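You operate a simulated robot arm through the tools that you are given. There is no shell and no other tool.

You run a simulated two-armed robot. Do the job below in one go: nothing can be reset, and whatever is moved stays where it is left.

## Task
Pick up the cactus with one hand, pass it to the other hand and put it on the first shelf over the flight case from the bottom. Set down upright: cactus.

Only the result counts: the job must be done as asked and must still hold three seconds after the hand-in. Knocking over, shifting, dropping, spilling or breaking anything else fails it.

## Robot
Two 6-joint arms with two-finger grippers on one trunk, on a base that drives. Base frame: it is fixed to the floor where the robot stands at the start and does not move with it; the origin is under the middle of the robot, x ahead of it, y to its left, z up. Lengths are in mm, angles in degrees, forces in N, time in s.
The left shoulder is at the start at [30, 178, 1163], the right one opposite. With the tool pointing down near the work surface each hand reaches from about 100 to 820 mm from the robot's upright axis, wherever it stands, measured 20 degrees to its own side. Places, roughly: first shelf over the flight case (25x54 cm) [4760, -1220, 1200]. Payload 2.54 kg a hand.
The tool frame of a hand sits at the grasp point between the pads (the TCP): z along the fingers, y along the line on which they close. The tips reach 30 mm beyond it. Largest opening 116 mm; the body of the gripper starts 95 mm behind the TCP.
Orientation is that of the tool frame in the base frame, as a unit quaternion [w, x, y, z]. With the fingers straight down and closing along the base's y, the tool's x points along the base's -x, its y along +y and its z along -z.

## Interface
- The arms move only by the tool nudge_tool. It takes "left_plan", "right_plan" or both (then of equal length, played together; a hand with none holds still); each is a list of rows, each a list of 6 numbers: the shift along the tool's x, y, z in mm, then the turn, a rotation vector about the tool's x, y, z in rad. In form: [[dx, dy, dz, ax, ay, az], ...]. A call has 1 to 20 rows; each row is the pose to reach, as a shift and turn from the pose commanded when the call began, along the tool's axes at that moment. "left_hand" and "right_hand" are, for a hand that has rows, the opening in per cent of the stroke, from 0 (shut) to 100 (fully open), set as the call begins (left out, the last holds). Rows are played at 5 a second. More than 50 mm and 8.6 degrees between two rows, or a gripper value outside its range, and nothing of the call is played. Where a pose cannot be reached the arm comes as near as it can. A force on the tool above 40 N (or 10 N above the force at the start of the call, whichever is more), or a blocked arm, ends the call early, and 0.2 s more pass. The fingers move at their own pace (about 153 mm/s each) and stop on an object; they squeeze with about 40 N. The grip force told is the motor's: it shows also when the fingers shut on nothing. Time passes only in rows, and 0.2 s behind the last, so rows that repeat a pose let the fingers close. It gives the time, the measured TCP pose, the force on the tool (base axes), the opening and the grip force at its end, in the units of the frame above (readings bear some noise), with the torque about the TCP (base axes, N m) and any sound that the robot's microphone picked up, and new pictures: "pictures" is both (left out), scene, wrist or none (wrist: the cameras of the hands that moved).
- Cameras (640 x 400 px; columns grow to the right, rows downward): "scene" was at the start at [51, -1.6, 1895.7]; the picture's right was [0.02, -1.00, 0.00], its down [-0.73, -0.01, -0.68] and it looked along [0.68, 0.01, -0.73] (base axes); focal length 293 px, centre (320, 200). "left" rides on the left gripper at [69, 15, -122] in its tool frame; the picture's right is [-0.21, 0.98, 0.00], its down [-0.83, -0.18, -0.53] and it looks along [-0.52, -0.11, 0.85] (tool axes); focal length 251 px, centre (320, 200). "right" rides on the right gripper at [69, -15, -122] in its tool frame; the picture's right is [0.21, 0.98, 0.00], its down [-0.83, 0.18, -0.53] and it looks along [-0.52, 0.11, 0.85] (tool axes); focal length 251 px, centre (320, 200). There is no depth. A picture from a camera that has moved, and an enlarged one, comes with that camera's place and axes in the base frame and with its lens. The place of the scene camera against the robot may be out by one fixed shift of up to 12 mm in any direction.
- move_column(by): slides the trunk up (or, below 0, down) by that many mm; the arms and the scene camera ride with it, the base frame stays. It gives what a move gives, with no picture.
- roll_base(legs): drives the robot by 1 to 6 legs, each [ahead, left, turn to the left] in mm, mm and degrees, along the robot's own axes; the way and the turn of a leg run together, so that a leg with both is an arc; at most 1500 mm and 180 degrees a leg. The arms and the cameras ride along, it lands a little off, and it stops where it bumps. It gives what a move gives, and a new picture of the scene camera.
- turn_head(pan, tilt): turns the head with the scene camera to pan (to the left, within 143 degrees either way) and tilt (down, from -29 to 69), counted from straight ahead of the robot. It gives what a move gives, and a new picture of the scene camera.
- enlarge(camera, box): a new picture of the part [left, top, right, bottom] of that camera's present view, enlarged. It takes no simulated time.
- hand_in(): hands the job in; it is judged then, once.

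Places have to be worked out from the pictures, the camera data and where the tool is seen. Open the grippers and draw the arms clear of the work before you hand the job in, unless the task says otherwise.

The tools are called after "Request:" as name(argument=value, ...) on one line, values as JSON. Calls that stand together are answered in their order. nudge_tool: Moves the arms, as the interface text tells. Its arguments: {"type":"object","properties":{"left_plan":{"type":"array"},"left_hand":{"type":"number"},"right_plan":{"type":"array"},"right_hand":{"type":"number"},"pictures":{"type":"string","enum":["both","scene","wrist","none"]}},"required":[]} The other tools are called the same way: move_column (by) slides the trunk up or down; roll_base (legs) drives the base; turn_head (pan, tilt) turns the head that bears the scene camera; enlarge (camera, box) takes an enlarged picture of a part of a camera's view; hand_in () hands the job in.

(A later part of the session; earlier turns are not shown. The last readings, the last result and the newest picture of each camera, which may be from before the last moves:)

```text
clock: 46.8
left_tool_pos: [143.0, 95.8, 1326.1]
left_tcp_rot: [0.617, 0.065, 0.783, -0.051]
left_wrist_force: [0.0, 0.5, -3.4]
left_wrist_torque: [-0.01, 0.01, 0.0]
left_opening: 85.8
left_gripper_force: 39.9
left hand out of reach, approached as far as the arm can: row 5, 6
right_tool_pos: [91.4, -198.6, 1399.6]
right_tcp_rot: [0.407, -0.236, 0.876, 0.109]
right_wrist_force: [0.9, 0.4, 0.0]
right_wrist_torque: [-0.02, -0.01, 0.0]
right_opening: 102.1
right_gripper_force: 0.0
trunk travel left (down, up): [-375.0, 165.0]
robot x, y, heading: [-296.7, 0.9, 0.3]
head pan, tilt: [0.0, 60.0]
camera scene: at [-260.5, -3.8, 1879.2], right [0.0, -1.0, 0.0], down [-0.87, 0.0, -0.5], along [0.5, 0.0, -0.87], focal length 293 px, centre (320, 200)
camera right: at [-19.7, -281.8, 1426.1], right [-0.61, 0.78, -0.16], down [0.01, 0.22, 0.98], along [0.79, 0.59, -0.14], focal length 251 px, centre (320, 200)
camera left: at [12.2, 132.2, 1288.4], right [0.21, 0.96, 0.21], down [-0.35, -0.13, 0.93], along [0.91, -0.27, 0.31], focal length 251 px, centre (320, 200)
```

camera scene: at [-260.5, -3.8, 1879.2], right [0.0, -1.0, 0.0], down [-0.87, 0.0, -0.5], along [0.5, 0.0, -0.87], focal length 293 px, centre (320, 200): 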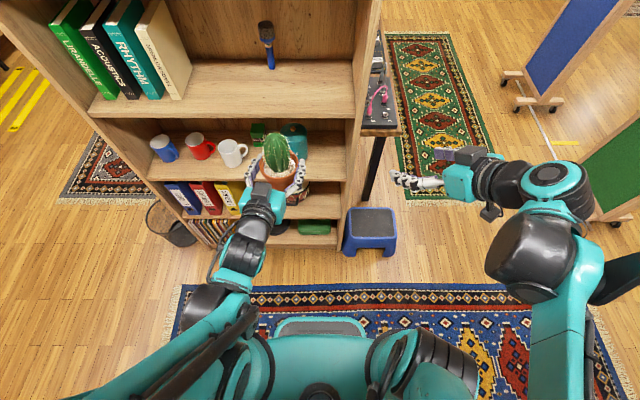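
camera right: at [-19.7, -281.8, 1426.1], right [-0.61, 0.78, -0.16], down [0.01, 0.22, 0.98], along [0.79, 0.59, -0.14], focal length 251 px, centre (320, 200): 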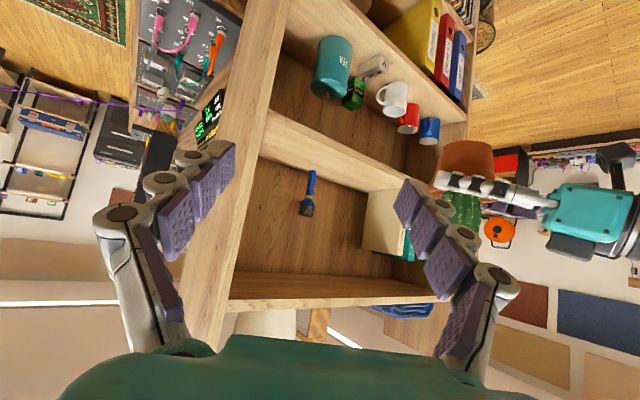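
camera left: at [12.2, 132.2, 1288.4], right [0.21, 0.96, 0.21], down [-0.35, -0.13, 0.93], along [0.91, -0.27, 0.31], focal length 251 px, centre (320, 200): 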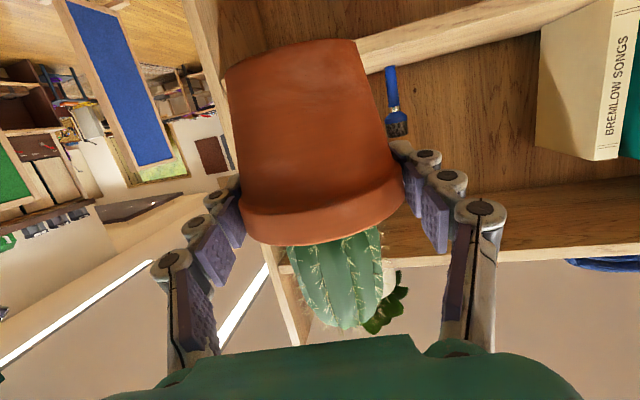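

The cactus is securely in the left hand near (143, 96, 1326), and both arms are compact enough. I'll drive sideways to the right into the corridor at y ≈ -1050, with the head looking ahead and down a bit.

Request:
turn_head(pan=-30, tilt=30)

Request:
roll_base(legs=[[0, -550, 0], [0, -500, 0]])

Request:
turn_head(pan=0, tilt=25)

```text
clock: 47.7
left_tool_pos: [142.8, 94.8, 1326.1]
left_tcp_rot: [0.616, 0.064, 0.783, -0.05]
left_wrist_force: [0.6, 0.2, -3.6]
left_wrist_torque: [0.01, 0.0, 0.01]
left_opening: 85.8
left_gripper_force: 40.8
right_tool_pos: [90.9, -198.7, 1400.4]
right_tcp_rot: [0.408, -0.237, 0.875, 0.111]
right_wrist_force: [1.2, 0.7, 0.5]
right_wrist_torque: [-0.02, 0.01, 0.01]
right_opening: 102.3
right_gripper_force: 0.0
trunk travel left (down, up): [-375.0, 165.0]
robot x, y, heading: [-299.1, 1.1, -0.1]
head pan, tilt: [-30.0, 30.0]
camera scene: at [-248.6, -48.4, 1921.2], right [-0.5, -0.87, 0.0], down [-0.43, 0.25, -0.87], along [0.75, -0.43, -0.5], focal length 293 px, centre (320, 200)
```

scene: 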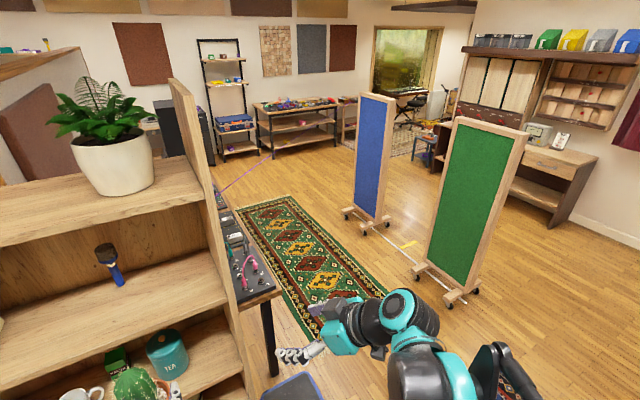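

```text
clock: 53.5
left_tool_pos: [146.0, -958.6, 1325.2]
left_tcp_rot: [0.617, 0.065, 0.783, -0.051]
left_wrist_force: [0.5, -0.1, -4.1]
left_wrist_torque: [0.01, 0.0, -0.01]
left_opening: 85.7
left_gripper_force: 39.8
right_tool_pos: [92.9, -1251.2, 1400.2]
right_tcp_rot: [0.409, -0.233, 0.876, 0.109]
right_wrist_force: [0.6, -0.2, -0.9]
right_wrist_torque: [-0.04, -0.01, -0.01]
right_opening: 102.1
right_gripper_force: 0.0
trunk travel left (down, up): [-375.0, 165.0]
robot x, y, heading: [-295.2, -1052.4, -0.0]
head pan, tilt: [-30.0, 30.0]
camera scene: at [-246.8, -1100.9, 1921.3], right [-0.5, -0.87, 0.0], down [-0.43, 0.25, -0.87], along [0.75, -0.43, -0.5], focal length 293 px, centre (320, 200)
```

scene: 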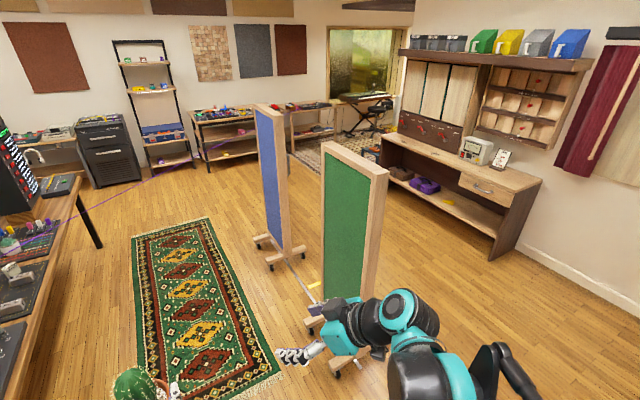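

```text
clock: 54.4
left_tool_pos: [145.2, -958.1, 1326.7]
left_tcp_rot: [0.616, 0.065, 0.784, -0.05]
left_wrist_force: [-0.1, 0.4, -4.0]
left_wrist_torque: [0.02, 0.0, 0.05]
left_opening: 85.9
left_gripper_force: 40.1
right_tool_pos: [92.4, -1251.9, 1401.0]
right_tcp_rot: [0.408, -0.234, 0.876, 0.108]
right_wrist_force: [-0.4, -0.5, 0.6]
right_wrist_torque: [0.02, 0.01, 0.01]
right_opening: 102.2
right_gripper_force: 0.1
trunk travel left (down, up): [-375.0, 165.0]
robot x, y, heading: [-297.1, -1053.4, 0.1]
head pan, tilt: [0.0, 25.0]
camera scene: at [-233.0, -1055.3, 1929.2], right [0.0, -1.0, 0.0], down [-0.42, 0.0, -0.91], along [0.91, 0.0, -0.42], focal length 293 px, centre (320, 200)
```

scene: 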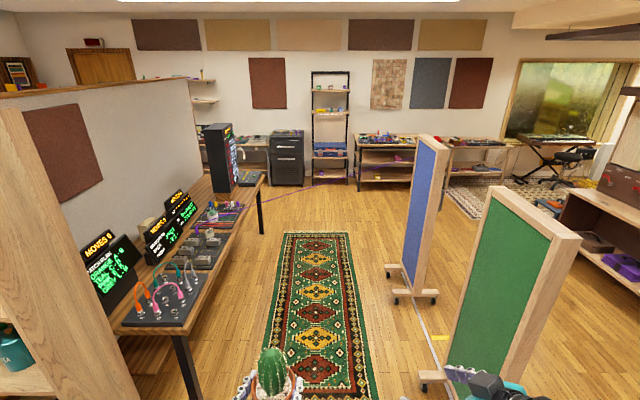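

A clear aisle over the green rug leads to the ladder shelf, but a purple cable crosses it. I'll zoom in on the cable and the target.

Request:
enlarge(camera="scene", box=[220, 120, 460, 250])

Request:
enlarge(camera="scene", box=[290, 60, 370, 190])

Request:
enlarge(camera="scene", box=[230, 160, 340, 220])

```text
2.67 times, centred on (340, 185) of scene
camera zoom: at [-233.0, -1055.3, 1929.2], right [0.0, -1.0, 0.0], down [-0.42, 0.0, -0.91], along [0.91, 0.0, -0.42], focal length 782 px, centre (267, 240)
```

zoom: 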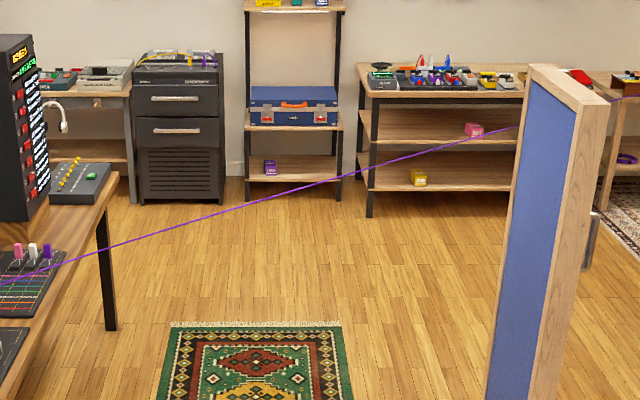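

```text
3.08 times, centred on (330, 125) of scene
camera zoom: at [-233.0, -1055.3, 1929.2], right [0.0, -1.0, 0.0], down [-0.42, 0.0, -0.91], along [0.91, 0.0, -0.42], focal length 903 px, centre (289, 431)
```

zoom: 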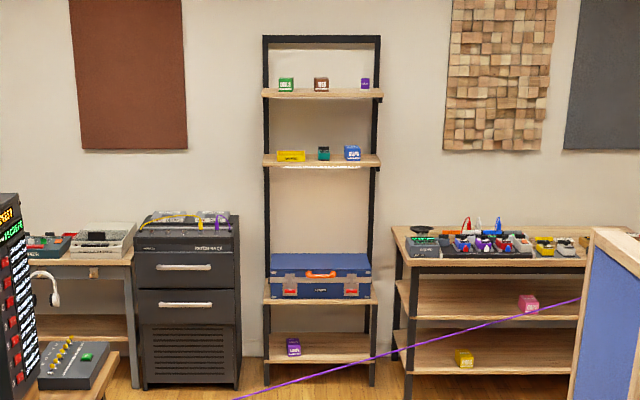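

```text
5.82 times, centred on (285, 190) of scene
camera zoom: at [-233.0, -1055.3, 1929.2], right [0.0, -1.0, 0.0], down [-0.42, 0.0, -0.91], along [0.91, 0.0, -0.42], focal length 1707 px, centre (524, 258)
```

zoom: 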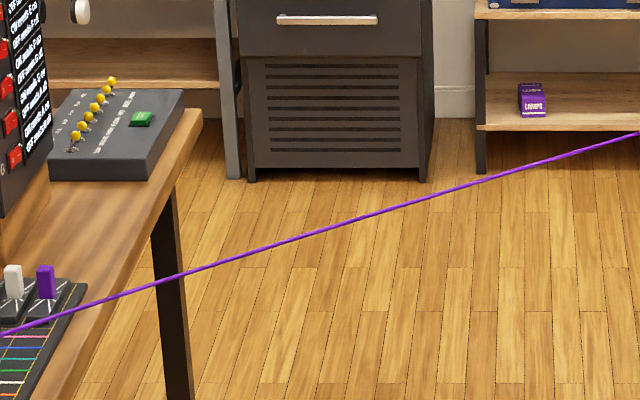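

The purple cable looks stretched in the air across the aisle, from the left table to a far table, so I must not drive through it. I'll look at both its ends.

Request:
enlarge(camera="scene", box=[90, 160, 270, 310])

Request:
enlarge(camera="scene", box=[400, 120, 540, 220])

Request:
turn_head(pan=-35, tilt=20)

Request:
enlarge(camera="scene", box=[140, 90, 420, 230])

```text
2.67 times, centred on (180, 235) of scene
camera zoom: at [-233.0, -1055.3, 1929.2], right [0.0, -1.0, 0.0], down [-0.42, 0.0, -0.91], along [0.91, 0.0, -0.42], focal length 782 px, centre (693, 107)
```

zoom: 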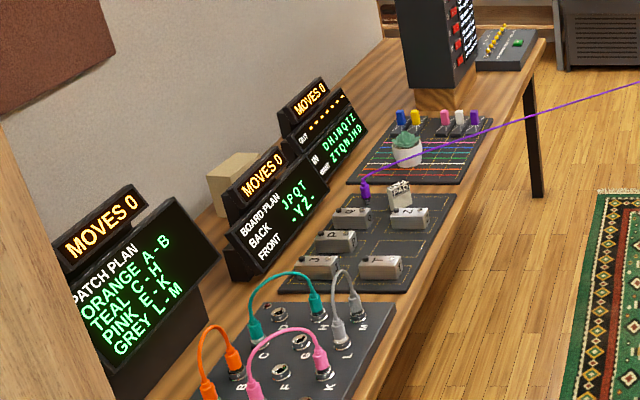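

```text
4.00 times, centred on (470, 170) of scene
camera zoom: at [-233.0, -1055.3, 1929.2], right [0.0, -1.0, 0.0], down [-0.42, 0.0, -0.91], along [0.91, 0.0, -0.42], focal length 1174 px, centre (-280, 320)
```

zoom: 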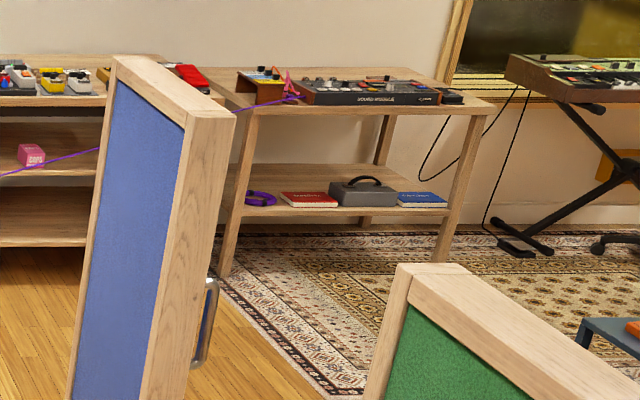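

```text
clock: 55.4
left_tool_pos: [145.7, -958.6, 1325.6]
left_tcp_rot: [0.616, 0.065, 0.783, -0.05]
left_wrist_force: [0.3, -0.6, -3.9]
left_wrist_torque: [0.02, 0.02, 0.0]
left_opening: 85.4
left_gripper_force: 40.0
right_tool_pos: [92.8, -1251.5, 1401.0]
right_tcp_rot: [0.408, -0.234, 0.876, 0.109]
right_wrist_force: [0.2, 0.7, -0.7]
right_wrist_torque: [-0.02, 0.02, -0.02]
right_opening: 102.3
right_gripper_force: 0.1
trunk travel left (down, up): [-375.0, 165.0]
robot x, y, heading: [-293.0, -1050.0, -0.1]
head pan, tilt: [-35.0, 20.0]
camera scene: at [-248.8, -1108.8, 1937.3], right [-0.57, -0.82, 0.0], down [-0.28, 0.2, -0.94], along [0.77, -0.54, -0.34], focal length 293 px, centre (320, 200)
```

scene: 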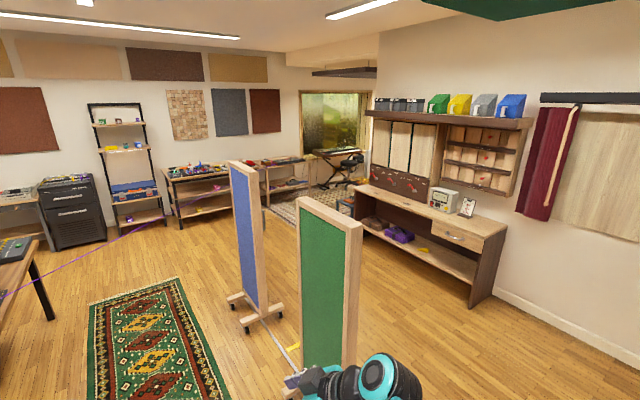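

```text
2.29 times, centred on (280, 160) of scene
camera zoom: at [-248.8, -1108.8, 1937.3], right [-0.57, -0.82, 0.0], down [-0.28, 0.2, -0.94], along [0.77, -0.54, -0.34], focal length 671 px, centre (411, 291)
```

zoom: 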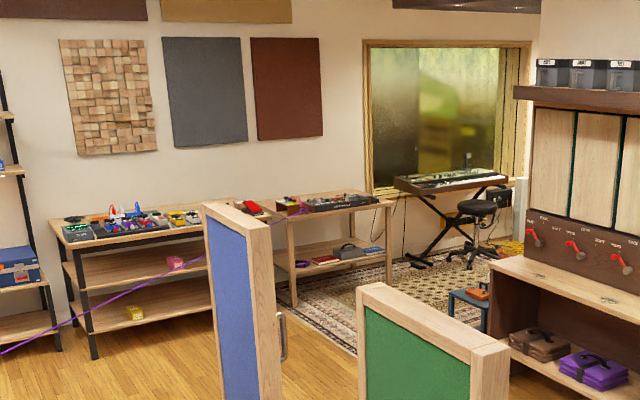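

The cable does hang across the whole aisle, plugged in at both ends, so this side is blocked. The partition behind the bookcase seems to end near x≈3300, so I'll go round the left side instead: strafe back left to y≈1250 and look down that lane.

Request:
roll_base(legs=[[0, 1050, 0], [0, 600, 0]])

Request:
turn_head(pan=0, tilt=25)

Request:
turn_head(pan=45, tilt=25)

```text
clock: 63.8
left_tool_pos: [155.9, 677.7, 1326.4]
left_tcp_rot: [0.616, 0.07, 0.783, -0.055]
left_wrist_force: [-0.8, 0.4, -4.1]
left_wrist_torque: [-0.02, -0.02, 0.0]
left_opening: 85.4
left_gripper_force: 40.3
right_tool_pos: [99.9, 384.2, 1400.5]
right_tcp_rot: [0.409, -0.229, 0.877, 0.106]
right_wrist_force: [-0.1, -0.4, 0.1]
right_wrist_torque: [-0.02, 0.02, 0.03]
right_opening: 102.0
right_gripper_force: 0.2
trunk travel left (down, up): [-375.0, 165.0]
robot x, y, heading: [-287.4, 591.0, -0.9]
head pan, tilt: [-35.0, 20.0]
camera scene: at [-239.2, 532.7, 1937.3], right [-0.58, -0.81, 0.0], down [-0.28, 0.2, -0.94], along [0.76, -0.55, -0.34], focal length 293 px, centre (320, 200)
```

scene: 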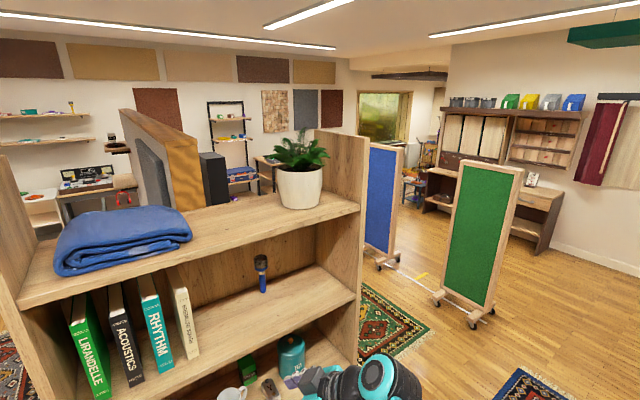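

```text
clock: 64.8
left_tool_pos: [157.7, 676.5, 1325.9]
left_tcp_rot: [0.616, 0.07, 0.783, -0.054]
left_wrist_force: [0.3, -0.7, -3.9]
left_wrist_torque: [-0.02, 0.02, 0.0]
left_opening: 85.0
left_gripper_force: 39.9
right_tool_pos: [100.2, 384.5, 1399.2]
right_tcp_rot: [0.409, -0.228, 0.877, 0.106]
right_wrist_force: [0.8, -0.5, 1.1]
right_wrist_torque: [-0.01, 0.0, -0.02]
right_opening: 102.2
right_gripper_force: 0.1
trunk travel left (down, up): [-375.0, 165.0]
robot x, y, heading: [-285.0, 590.3, -0.7]
head pan, tilt: [0.0, 25.0]
camera scene: at [-222.7, 585.7, 1929.3], right [-0.01, -1.0, 0.0], down [-0.42, 0.01, -0.91], along [0.91, -0.01, -0.42], focal length 293 px, centre (320, 200)
```

scene: 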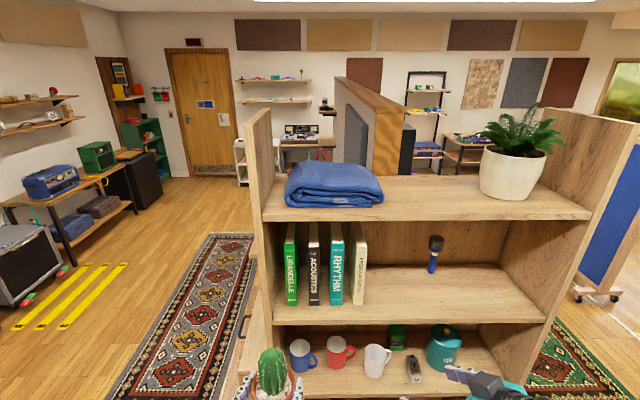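

```text
clock: 65.9
left_tool_pos: [156.6, 677.5, 1326.0]
left_tcp_rot: [0.615, 0.07, 0.783, -0.054]
left_wrist_force: [0.7, 0.1, -3.2]
left_wrist_torque: [0.0, 0.04, -0.01]
left_opening: 85.1
left_gripper_force: 39.7
right_tool_pos: [99.3, 384.4, 1401.5]
right_tcp_rot: [0.41, -0.228, 0.877, 0.107]
right_wrist_force: [0.3, -0.7, -1.0]
right_wrist_torque: [0.02, 0.04, -0.02]
right_opening: 102.5
right_gripper_force: 0.0
trunk travel left (down, up): [-375.0, 165.0]
robot x, y, heading: [-286.6, 587.7, -0.9]
head pan, tilt: [45.0, 25.0]
camera scene: at [-248.7, 651.3, 1929.2], right [0.7, -0.72, 0.0], down [-0.3, -0.29, -0.91], along [0.65, 0.63, -0.42], focal length 293 px, centre (320, 200)
```

scene: 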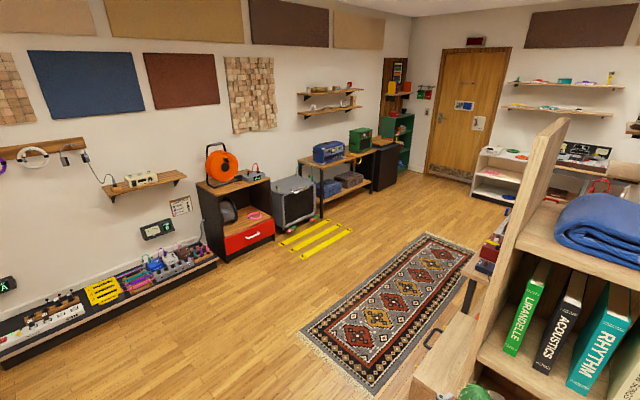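

There's an open lane over the other rug at y≈1600, clear between the furniture beside the bookcase and the left wall. I'll strafe to y≈1650 and correct the heading, then look ahead.

Request:
roll_base(legs=[[0, 1060, 0.9]])

Request:
turn_head(pan=0, tilt=30)

Request:
turn_head(pan=-35, tilt=30)

```text
clock: 71.5
left_tool_pos: [169.2, 1759.3, 1326.7]
left_tcp_rot: [0.616, 0.069, 0.783, -0.053]
left_wrist_force: [-0.4, 0.4, -4.3]
left_wrist_torque: [-0.04, -0.01, -0.02]
left_opening: 85.1
left_gripper_force: 40.5
right_tool_pos: [113.6, 1466.9, 1400.0]
right_tcp_rot: [0.409, -0.23, 0.876, 0.107]
right_wrist_force: [1.0, 0.0, 0.0]
right_wrist_torque: [0.05, -0.03, 0.03]
right_opening: 102.4
right_gripper_force: 0.0
trunk travel left (down, up): [-375.0, 165.0]
robot x, y, heading: [-267.7, 1670.6, -0.4]
head pan, tilt: [45.0, 25.0]
camera scene: at [-236.3, 1731.2, 1929.2], right [0.7, -0.71, 0.0], down [-0.3, -0.3, -0.91], along [0.65, 0.63, -0.42], focal length 293 px, centre (320, 200)
```

scene: 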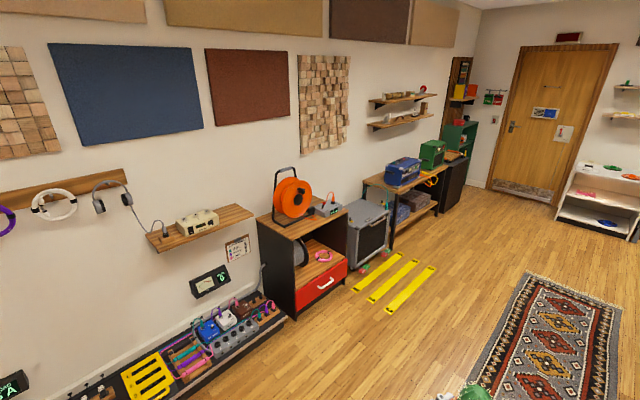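

```text
clock: 72.6
left_tool_pos: [169.2, 1758.2, 1326.7]
left_tcp_rot: [0.616, 0.068, 0.783, -0.053]
left_wrist_force: [0.4, 1.0, -4.1]
left_wrist_torque: [-0.05, -0.01, 0.02]
left_opening: 84.7
left_gripper_force: 40.2
right_tool_pos: [112.9, 1466.1, 1401.1]
right_tcp_rot: [0.409, -0.231, 0.876, 0.107]
right_wrist_force: [-0.9, -0.2, -0.4]
right_wrist_torque: [0.02, -0.03, 0.0]
right_opening: 101.8
right_gripper_force: 0.0
trunk travel left (down, up): [-375.0, 165.0]
robot x, y, heading: [-271.9, 1669.6, -0.5]
head pan, tilt: [0.0, 30.0]
camera scene: at [-211.6, 1665.9, 1921.3], right [-0.01, -1.0, 0.0], down [-0.5, 0.0, -0.87], along [0.87, -0.01, -0.5], focal length 293 px, centre (320, 200)
```

scene: 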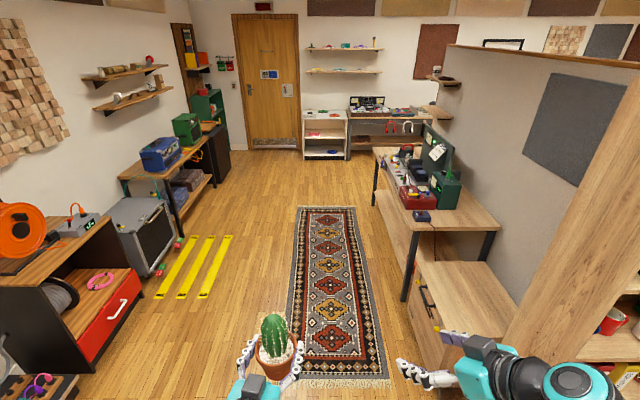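

```text
clock: 73.6
left_tool_pos: [169.7, 1758.7, 1326.9]
left_tcp_rot: [0.616, 0.07, 0.783, -0.054]
left_wrist_force: [0.0, -0.2, -4.3]
left_wrist_torque: [0.04, 0.01, 0.01]
left_opening: 84.9
left_gripper_force: 39.9
right_tool_pos: [114.2, 1466.5, 1400.7]
right_tcp_rot: [0.409, -0.23, 0.877, 0.106]
right_wrist_force: [0.3, -0.2, 0.6]
right_wrist_torque: [0.0, 0.03, 0.01]
right_opening: 101.8
right_gripper_force: 0.2
trunk travel left (down, up): [-375.0, 165.0]
robot x, y, heading: [-274.7, 1668.8, -0.7]
head pan, tilt: [-35.0, 30.0]
camera scene: at [-228.4, 1614.0, 1921.3], right [-0.58, -0.81, 0.0], down [-0.41, 0.29, -0.87], along [0.7, -0.5, -0.5], focal length 293 px, centre (320, 200)
```

scene: 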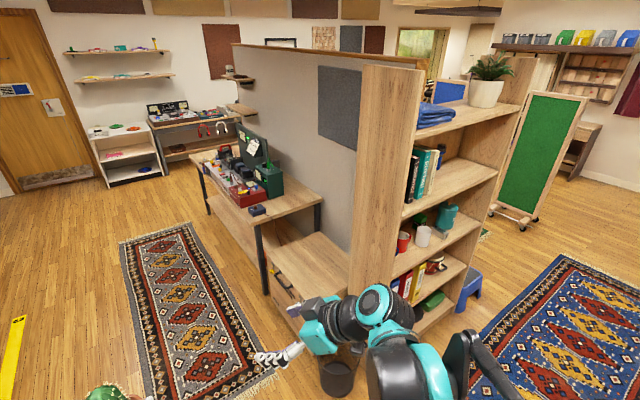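

The lane ahead is clear (right furniture edge y≈950, left ≥2800). I'll drive forward 2500 mm while correcting the small heading error, then look again.

Request:
roll_base(legs=[[1300, 0, 0.6], [1200, 0, 0]])

Request:
turn_head(pan=-60, tilt=25)

Request:
turn_head(pan=-15, tilt=35)

```text
clock: 85.5
left_tool_pos: [2613.0, 1765.9, 1327.5]
left_tcp_rot: [0.617, 0.061, 0.784, -0.047]
left_wrist_force: [-0.9, 0.2, -3.6]
left_wrist_torque: [-0.01, 0.02, 0.01]
left_opening: 84.2
left_gripper_force: 39.9
right_tool_pos: [2563.3, 1471.4, 1399.9]
right_tcp_rot: [0.408, -0.239, 0.874, 0.111]
right_wrist_force: [0.7, 0.1, 1.2]
right_wrist_torque: [0.0, -0.01, -0.01]
right_opening: 102.0
right_gripper_force: 0.1
trunk travel left (down, up): [-375.0, 165.0]
robot x, y, heading: [2173.0, 1666.2, 0.7]
head pan, tilt: [-35.0, 30.0]
camera scene: at [2218.8, 1611.9, 1921.3], right [-0.56, -0.83, 0.0], down [-0.41, 0.28, -0.87], along [0.71, -0.49, -0.5], focal length 293 px, centre (320, 200)
```

scene: 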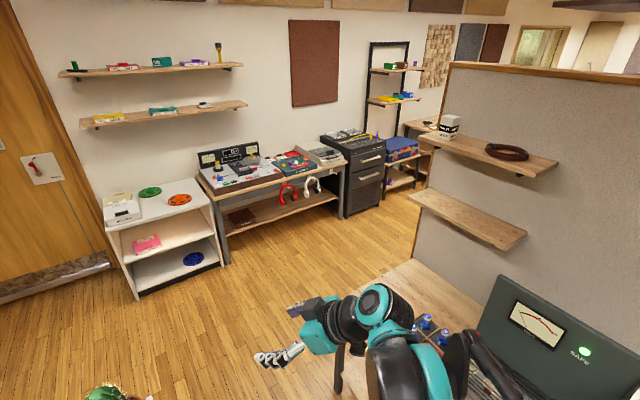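

```text
clock: 86.4
left_tool_pos: [2612.8, 1765.5, 1326.2]
left_tcp_rot: [0.617, 0.06, 0.784, -0.047]
left_wrist_force: [-0.2, 0.3, -4.2]
left_wrist_torque: [0.02, 0.01, -0.01]
left_opening: 84.1
left_gripper_force: 40.0
right_tool_pos: [2562.8, 1470.4, 1400.2]
right_tcp_rot: [0.409, -0.24, 0.874, 0.112]
right_wrist_force: [-0.7, -0.3, -0.2]
right_wrist_torque: [0.0, -0.02, -0.01]
right_opening: 102.1
right_gripper_force: 0.0
trunk travel left (down, up): [-375.0, 165.0]
robot x, y, heading: [2170.8, 1664.3, 0.6]
head pan, tilt: [-60.0, 25.0]
camera scene: at [2190.8, 1583.7, 1929.2], right [-0.86, -0.51, 0.0], down [-0.22, 0.36, -0.91], along [0.46, -0.78, -0.42], focal length 293 px, centre (320, 200)
```

scene: 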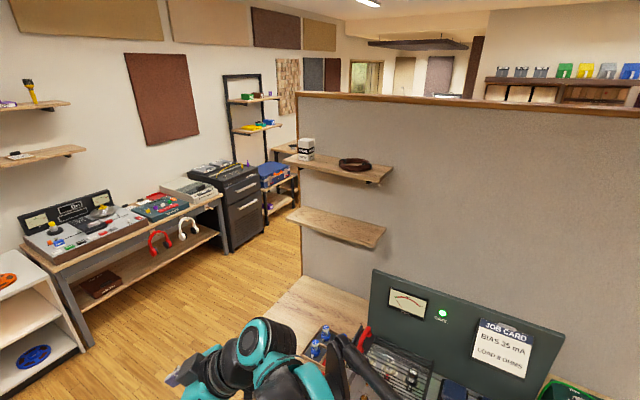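

```text
clock: 87.6
left_tool_pos: [2614.0, 1766.6, 1326.6]
left_tcp_rot: [0.616, 0.061, 0.784, -0.047]
left_wrist_force: [-0.4, -0.4, -4.1]
left_wrist_torque: [0.03, 0.03, -0.01]
left_opening: 83.8
left_gripper_force: 40.1
right_tool_pos: [2564.3, 1471.3, 1400.2]
right_tcp_rot: [0.408, -0.241, 0.874, 0.112]
right_wrist_force: [0.8, 0.3, 0.3]
right_wrist_torque: [0.0, -0.02, -0.02]
right_opening: 102.1
right_gripper_force: 0.1
trunk travel left (down, up): [-375.0, 165.0]
robot x, y, heading: [2173.0, 1664.3, 0.6]
head pan, tilt: [-15.0, 35.0]
camera scene: at [2229.3, 1641.0, 1913.5], right [-0.25, -0.97, 0.0], down [-0.56, 0.14, -0.82], along [0.79, -0.2, -0.57], focal length 293 px, centre (320, 200)
```

scene: 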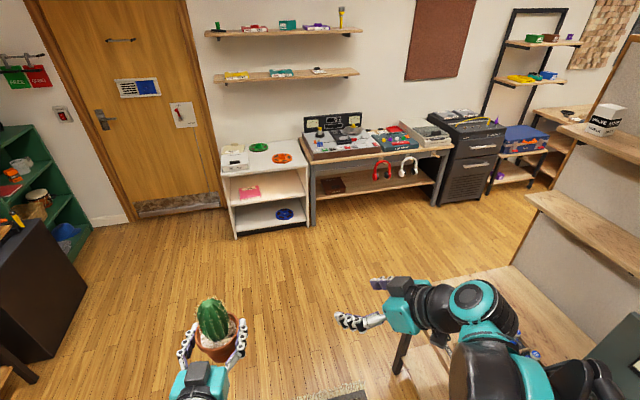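

The route past the partition's end looks open. But the left opening has crept from 85.8 to 83.8 mm, so I'll check the grip with the left wrist camera.

Request:
enlarge(camera="left", box=[120, 20, 520, 350])

Request:
enlarge(camera="scene", box=[140, 270, 300, 400])

Request:
enlarge(camera="right", box=[320, 50, 640, 250])

```text
1.21 times, centred on (320, 185) of left
camera zoom: at [2482.6, 1802.0, 1288.6], right [0.2, 0.96, 0.21], down [-0.35, -0.13, 0.93], along [0.92, -0.26, 0.31], focal length 305 px, centre (320, 218)
```

zoom: 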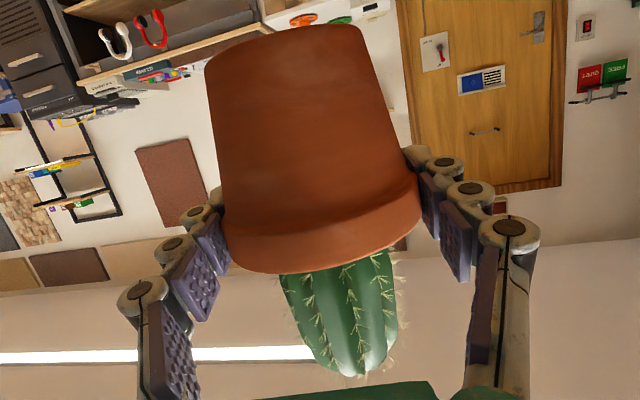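

```text
3.08 times, centred on (220, 335) of scene
camera zoom: at [2229.3, 1641.0, 1913.5], right [-0.25, -0.97, 0.0], down [-0.56, 0.14, -0.82], along [0.79, -0.2, -0.57], focal length 903 px, centre (628, -215)
```

zoom: 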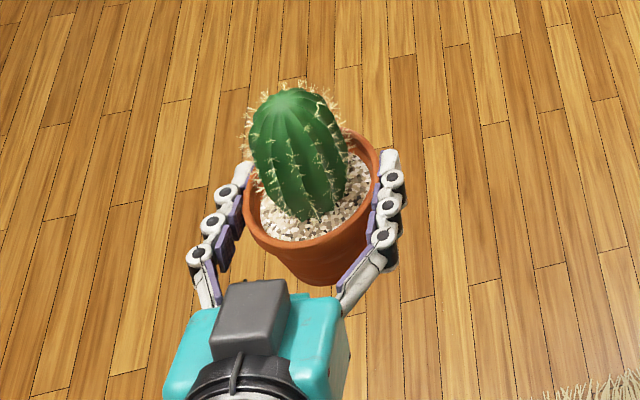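

```text
2.00 times, centred on (480, 150) of right
camera zoom: at [2454.0, 1388.0, 1426.3], right [-0.62, 0.77, -0.16], down [0.01, 0.22, 0.98], along [0.79, 0.6, -0.14], focal length 503 px, centre (0, 300)
```

zoom: 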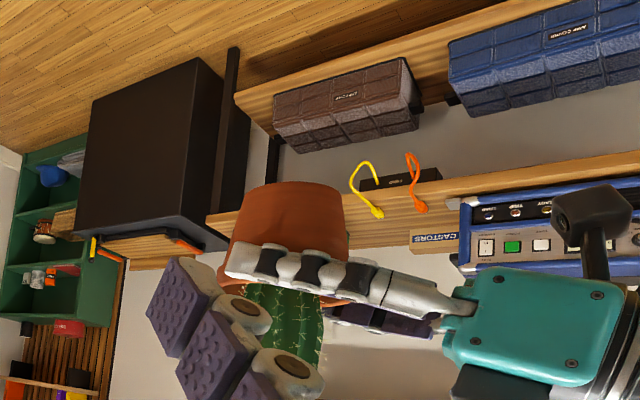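

The grip looks sound and the cactus hasn't visibly moved in the hand, so I'll carry on without delay. Next: forward to x≈3750, then strafe right through the gap between the partition's end and the far wall's furniture.

Request:
roll_base(legs=[[1440, 0, -0.6], [170, 0, 0]])

Request:
turn_head(pan=-80, tilt=35)

```text
clock: 95.8
left_tool_pos: [4221.6, 1779.1, 1326.4]
left_tcp_rot: [0.617, 0.061, 0.783, -0.048]
left_wrist_force: [-0.1, 0.4, -3.7]
left_wrist_torque: [-0.02, 0.03, -0.02]
left_opening: 84.1
left_gripper_force: 39.8
right_tool_pos: [4170.9, 1486.4, 1400.1]
right_tcp_rot: [0.408, -0.238, 0.875, 0.111]
right_wrist_force: [0.2, 0.5, -0.1]
right_wrist_torque: [-0.04, -0.03, -0.01]
right_opening: 102.0
right_gripper_force: 0.0
trunk travel left (down, up): [-375.0, 165.0]
robot x, y, heading: [3779.7, 1680.0, 0.4]
head pan, tilt: [-15.0, 35.0]
camera scene: at [3837.0, 1656.7, 1913.5], right [-0.25, -0.97, 0.0], down [-0.56, 0.14, -0.82], along [0.79, -0.21, -0.57], focal length 293 px, centre (320, 200)
```

scene: 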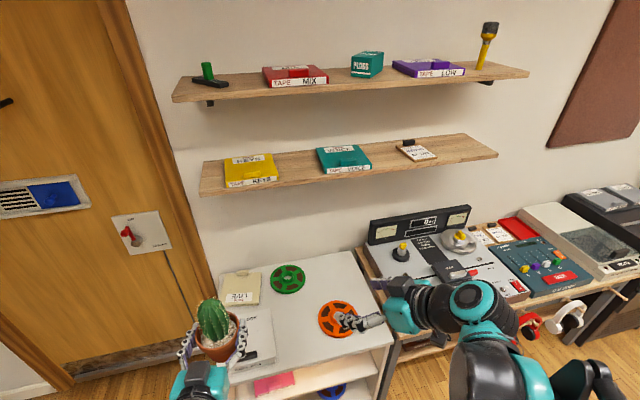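

```text
clock: 97.1
left_tool_pos: [4221.5, 1780.2, 1326.2]
left_tcp_rot: [0.616, 0.061, 0.784, -0.047]
left_wrist_force: [0.5, 0.1, -4.0]
left_wrist_torque: [0.02, 0.02, -0.01]
left_opening: 84.1
left_gripper_force: 39.7
right_tool_pos: [4170.3, 1485.6, 1399.4]
right_tcp_rot: [0.408, -0.238, 0.874, 0.11]
right_wrist_force: [0.3, 0.3, -0.6]
right_wrist_torque: [0.01, 0.0, -0.01]
right_opening: 102.2
right_gripper_force: 0.1
trunk travel left (down, up): [-375.0, 165.0]
robot x, y, heading: [3778.9, 1684.6, 0.3]
head pan, tilt: [-80.0, 35.0]
camera scene: at [3767.3, 1592.2, 1913.5], right [-0.98, -0.18, 0.0], down [-0.1, 0.56, -0.82], along [0.15, -0.81, -0.57], focal length 293 px, centre (320, 200)
```

scene: 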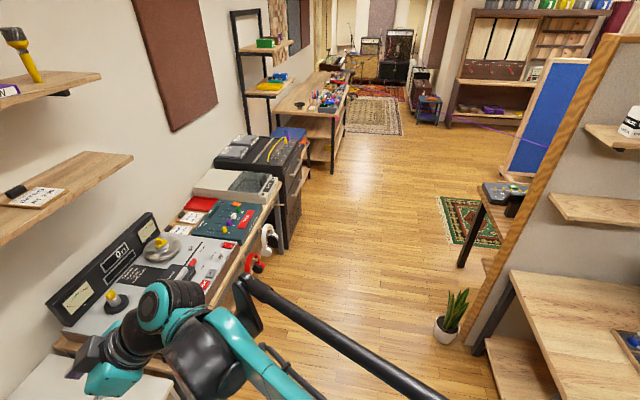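

The grip is stable at 84.1 mm. The gap is clear (floor plant near x≈3100, tables from x≈4350), and the cable stays over 700 mm away from this path, so I'll strafe right to y≈-1150.

Request:
roll_base(legs=[[0, -1420, -0.3], [0, -1420, 0]])

Request:
turn_head(pan=0, tilt=30)

Request:
enlarge(camera="scene", box=[200, 50, 440, 300])

```text
clock: 110.8
left_tool_pos: [4210.7, -1046.0, 1325.1]
left_tcp_rot: [0.616, 0.068, 0.783, -0.053]
left_wrist_force: [0.1, -0.3, -3.9]
left_wrist_torque: [0.03, 0.0, 0.0]
left_opening: 83.9
left_gripper_force: 39.8
right_tool_pos: [4154.3, -1338.8, 1400.5]
right_tcp_rot: [0.409, -0.23, 0.877, 0.107]
right_wrist_force: [-0.7, 0.7, 0.0]
right_wrist_torque: [0.0, -0.02, 0.01]
right_opening: 102.3
right_gripper_force: 0.1
trunk travel left (down, up): [-375.0, 165.0]
robot x, y, heading: [3769.4, -1136.2, -0.6]
head pan, tilt: [-80.0, 35.0]
camera scene: at [3753.8, -1225.3, 1913.5], right [-0.99, -0.16, 0.0], down [-0.09, 0.57, -0.82], along [0.13, -0.81, -0.57], focal length 293 px, centre (320, 200)
```

scene: 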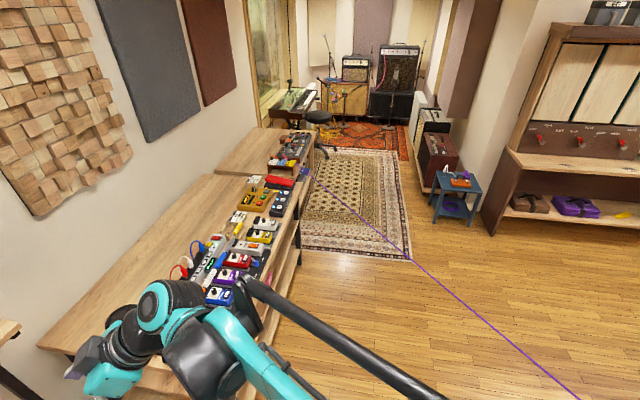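

```text
clock: 112.3
left_tool_pos: [4211.8, -1046.6, 1326.8]
left_tcp_rot: [0.617, 0.068, 0.783, -0.053]
left_wrist_force: [0.6, 0.7, -4.1]
left_wrist_torque: [0.02, -0.03, 0.04]
left_opening: 84.0
left_gripper_force: 39.5
right_tool_pos: [4155.2, -1338.6, 1400.3]
right_tcp_rot: [0.409, -0.23, 0.877, 0.107]
right_wrist_force: [0.6, 0.2, -0.1]
right_wrist_torque: [-0.02, 0.0, 0.01]
right_opening: 101.9
right_gripper_force: 0.0
trunk travel left (down, up): [-375.0, 165.0]
robot x, y, heading: [3766.7, -1136.9, -0.8]
head pan, tilt: [0.0, 30.0]
camera scene: at [3829.9, -1139.3, 1921.3], right [-0.01, -1.0, 0.0], down [-0.5, 0.01, -0.87], along [0.87, -0.01, -0.5], focal length 293 px, centre (320, 200)
```

scene: 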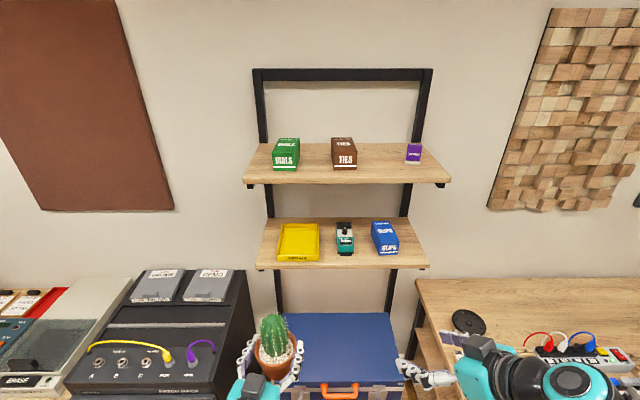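

```text
1.60 times, centred on (320, 175) of scene
camera zoom: at [3829.9, -1139.3, 1921.3], right [-0.01, -1.0, 0.0], down [-0.5, 0.01, -0.87], along [0.87, -0.01, -0.5], focal length 470 px, centre (320, 240)
```

zoom: 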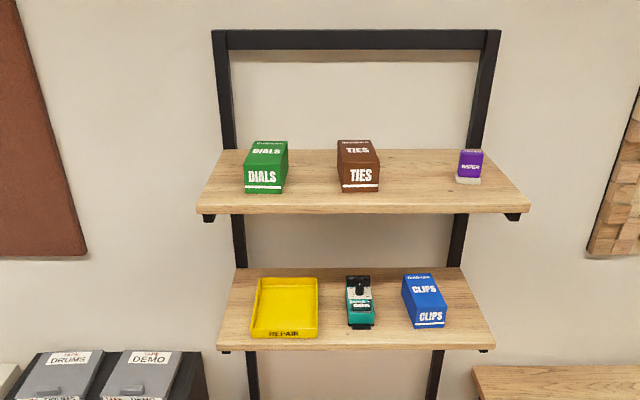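

I'm in front of the ladder shelf; the target shelf is free of the flight case and holds a yellow tray, a teal pedal and a blue box. I'll zoom in to measure the free spots and item heights.

Request:
enlarge(camera="scene", box=[250, 200, 440, 290])

Request:
enlarge(camera="left", box=[0, 0, 640, 400])

Request:
enlarge(camera="right", box=[0, 0, 640, 400])

```text
3.37 times, centred on (345, 245) of scene
camera zoom: at [3829.9, -1139.3, 1921.3], right [-0.01, -1.0, 0.0], down [-0.5, 0.01, -0.87], along [0.87, -0.01, -0.5], focal length 988 px, centre (236, 48)
```

zoom: 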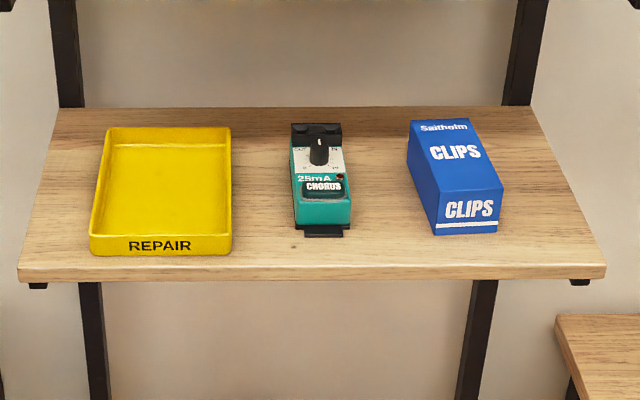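

```text
1.00 times, centred on (320, 200) of left (not enlarged: the box is as wide or as high as the picture)
camera zoom: at [4080.8, -1006.5, 1288.6], right [0.22, 0.95, 0.21], down [-0.35, -0.12, 0.93], along [0.91, -0.28, 0.31], focal length 251 px, centre (320, 200)
```

zoom: 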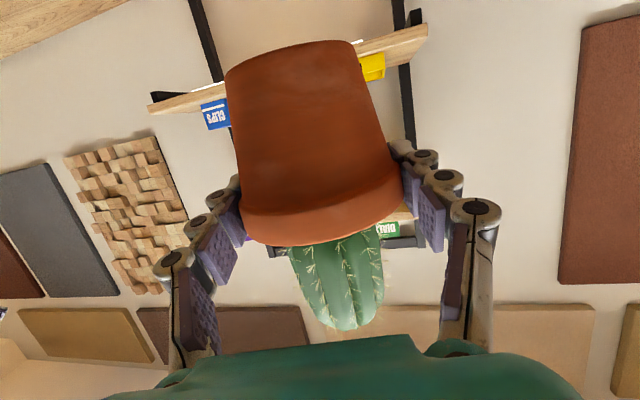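

```text
1.00 times, centred on (320, 200) of right (not enlarged: the box is as wide or as high as the picture)
camera zoom: at [4043.4, -1419.7, 1426.2], right [-0.6, 0.78, -0.16], down [0.02, 0.22, 0.98], along [0.8, 0.58, -0.14], focal length 251 px, centre (320, 200)
```

zoom: 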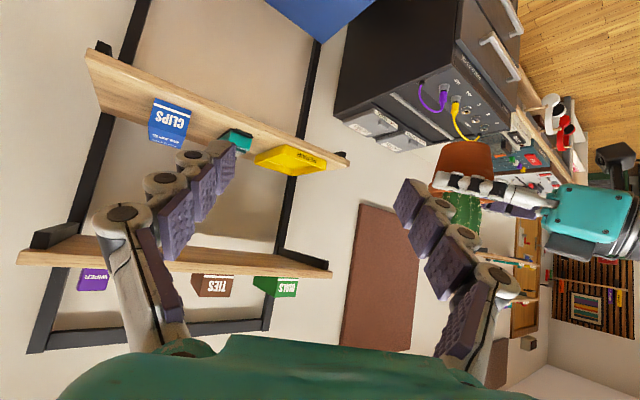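

The best free spot is the front gap between pedal and blue box, around (4663, -1322). The hand should come in at about -45° yaw so no finger meets the box. Before driving closer I need to see how near the right-hand desk's front edge is.

Request:
turn_head(pan=-45, tilt=45)

Request:
turn_head(pan=0, tilt=60)

```text
clock: 113.4
left_tool_pos: [4210.6, -1045.1, 1326.1]
left_tcp_rot: [0.616, 0.068, 0.783, -0.053]
left_wrist_force: [-0.1, -0.1, -4.9]
left_wrist_torque: [0.02, 0.03, -0.02]
left_opening: 83.8
left_gripper_force: 40.1
right_tool_pos: [4154.3, -1338.5, 1400.3]
right_tcp_rot: [0.409, -0.23, 0.877, 0.107]
right_wrist_force: [0.4, -0.3, 1.1]
right_wrist_torque: [-0.03, 0.0, 0.01]
right_opening: 102.1
right_gripper_force: 0.0
trunk travel left (down, up): [-375.0, 165.0]
robot x, y, heading: [3767.1, -1134.0, -0.5]
head pan, tilt: [-45.0, 45.0]
camera scene: at [3796.4, -1196.3, 1898.7], right [-0.71, -0.7, 0.0], down [-0.5, 0.5, -0.71], along [0.5, -0.5, -0.71], focal length 293 px, centre (320, 200)
```

scene: 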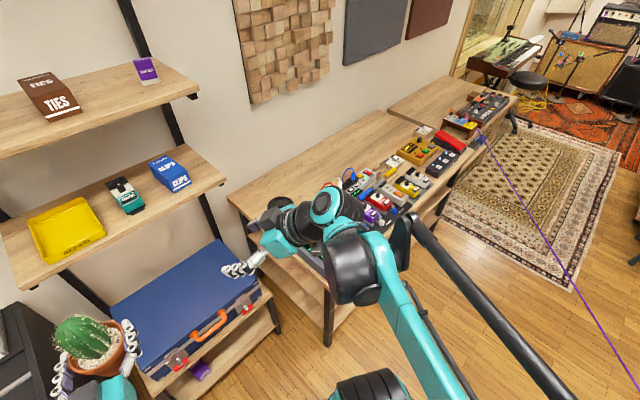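

```text
clock: 114.5
left_tool_pos: [4210.3, -1045.5, 1326.3]
left_tcp_rot: [0.616, 0.068, 0.783, -0.053]
left_wrist_force: [-0.1, 0.4, -4.3]
left_wrist_torque: [-0.01, 0.0, 0.0]
left_opening: 83.7
left_gripper_force: 39.6
right_tool_pos: [4155.3, -1338.1, 1399.4]
right_tcp_rot: [0.409, -0.231, 0.876, 0.108]
right_wrist_force: [-0.3, -1.1, 0.0]
right_wrist_torque: [-0.02, 0.01, 0.01]
right_opening: 102.0
right_gripper_force: 0.0
trunk travel left (down, up): [-375.0, 165.0]
robot x, y, heading: [3768.0, -1132.9, -0.6]
head pan, tilt: [0.0, 60.0]
camera scene: at [3806.1, -1139.0, 1879.2], right [-0.01, -1.0, 0.0], down [-0.87, 0.01, -0.5], along [0.5, -0.01, -0.87], focal length 293 px, centre (320, 200)
```

scene: 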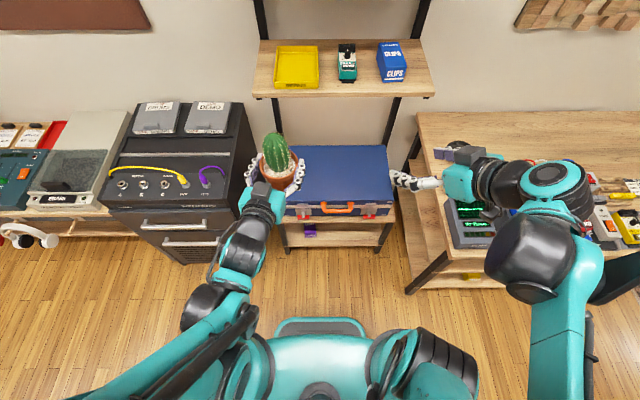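

The desk's front leg is near (4210, -1694), so a robot stand at about (4080–4115, -1310) keeps clear of it. I'll drive there in a short diagonal leg.

Request:
roll_base(legs=[[300, -170, 0.6]])

Request:
turn_head(pan=0, tilt=45)

Request:
enlarge(camera="right", box=[0, 0, 640, 400])

```text
clock: 116.8
left_tool_pos: [4505.7, -1208.2, 1325.9]
left_tcp_rot: [0.617, 0.062, 0.783, -0.049]
left_wrist_force: [1.1, -0.2, -4.9]
left_wrist_torque: [0.0, 0.01, -0.01]
left_opening: 84.1
left_gripper_force: 39.6
right_tool_pos: [4454.7, -1501.4, 1401.0]
right_tcp_rot: [0.408, -0.238, 0.875, 0.111]
right_wrist_force: [-0.2, -0.3, 0.6]
right_wrist_torque: [0.01, 0.03, 0.05]
right_opening: 102.1
right_gripper_force: 0.1
trunk travel left (down, up): [-375.0, 165.0]
robot x, y, heading: [4061.5, -1307.7, 0.4]
head pan, tilt: [0.0, 60.0]
camera scene: at [4102.2, -1308.4, 1879.2], right [0.01, -1.0, 0.0], down [-0.87, -0.01, -0.5], along [0.5, 0.0, -0.87], focal length 293 px, centre (320, 200)
```

scene: 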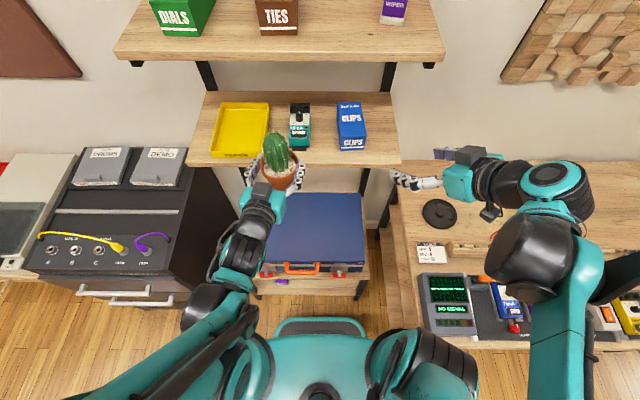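

```text
clock: 117.5
left_tool_pos: [4505.0, -1208.2, 1327.3]
left_tcp_rot: [0.616, 0.062, 0.784, -0.048]
left_wrist_force: [0.3, -0.9, -3.8]
left_wrist_torque: [0.0, -0.02, 0.02]
left_opening: 83.7
left_gripper_force: 40.2
right_tool_pos: [4454.0, -1501.2, 1401.4]
right_tcp_rot: [0.407, -0.239, 0.874, 0.111]
right_wrist_force: [0.3, 1.0, -0.7]
right_wrist_torque: [-0.02, -0.01, 0.0]
right_opening: 102.0
right_gripper_force: 0.0
trunk travel left (down, up): [-375.0, 165.0]
robot x, y, heading: [4061.9, -1306.5, 0.4]
head pan, tilt: [0.0, 45.0]
camera scene: at [4116.4, -1308.1, 1898.6], right [0.01, -1.0, 0.0], down [-0.71, -0.01, -0.71], along [0.71, 0.01, -0.71], focal length 293 px, centre (320, 200)
```

scene: 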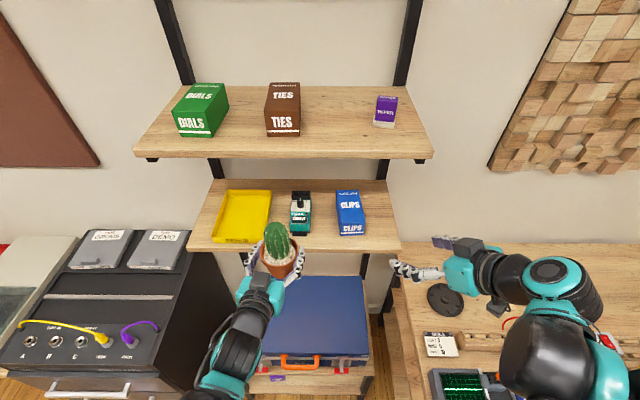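

```text
1.00 times, centred on (320, 200) of right (not enlarged: the box is as wide or as high as the picture)
camera zoom: at [4344.1, -1584.7, 1426.2], right [-0.61, 0.77, -0.16], down [0.01, 0.22, 0.98], along [0.79, 0.6, -0.14], focal length 251 px, centre (320, 200)
```

zoom: 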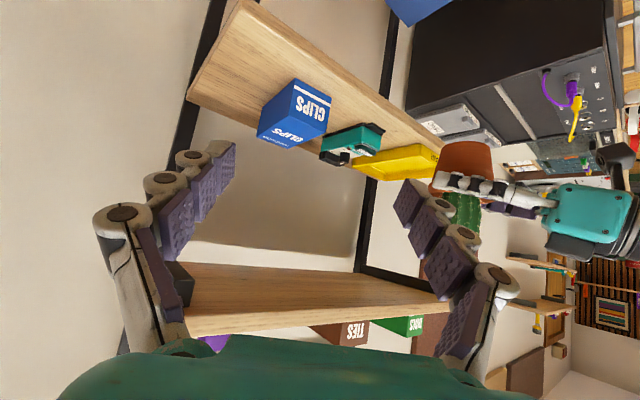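

Both cameras now see the spot. I'll enlarge both views to triangulate the shelf and the gap.

Request:
enlarge(camera="right", box=[170, 0, 490, 200])

Request:
enlarge(camera="scene", box=[180, 160, 420, 310])

```text
2.00 times, centred on (330, 100) of right
camera zoom: at [4344.1, -1584.7, 1426.2], right [-0.61, 0.77, -0.16], down [0.01, 0.22, 0.98], along [0.79, 0.6, -0.14], focal length 503 px, centre (300, 400)
```

zoom: 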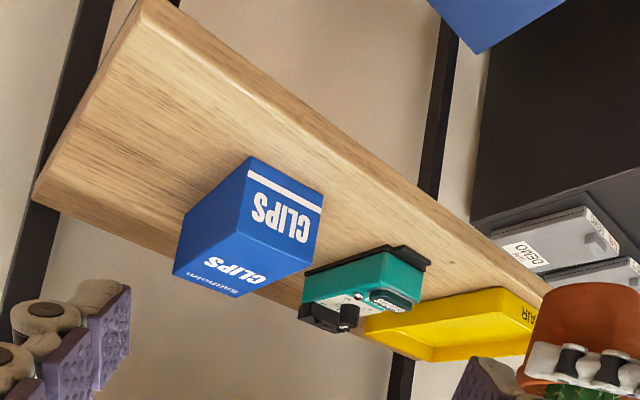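

```text
2.67 times, centred on (300, 235) of scene
camera zoom: at [4116.4, -1308.1, 1898.6], right [0.01, -1.0, 0.0], down [-0.71, -0.01, -0.71], along [0.71, 0.01, -0.71], focal length 782 px, centre (373, 107)
```

zoom: 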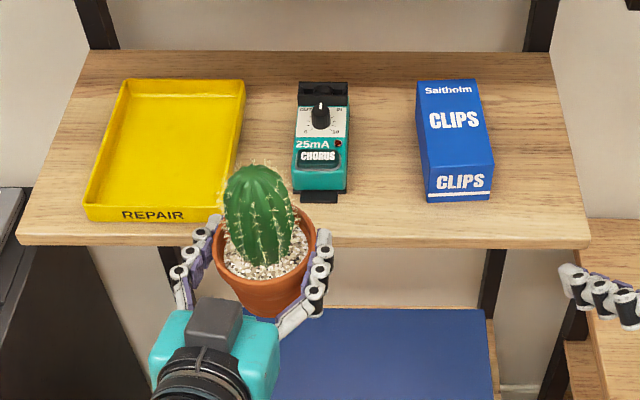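

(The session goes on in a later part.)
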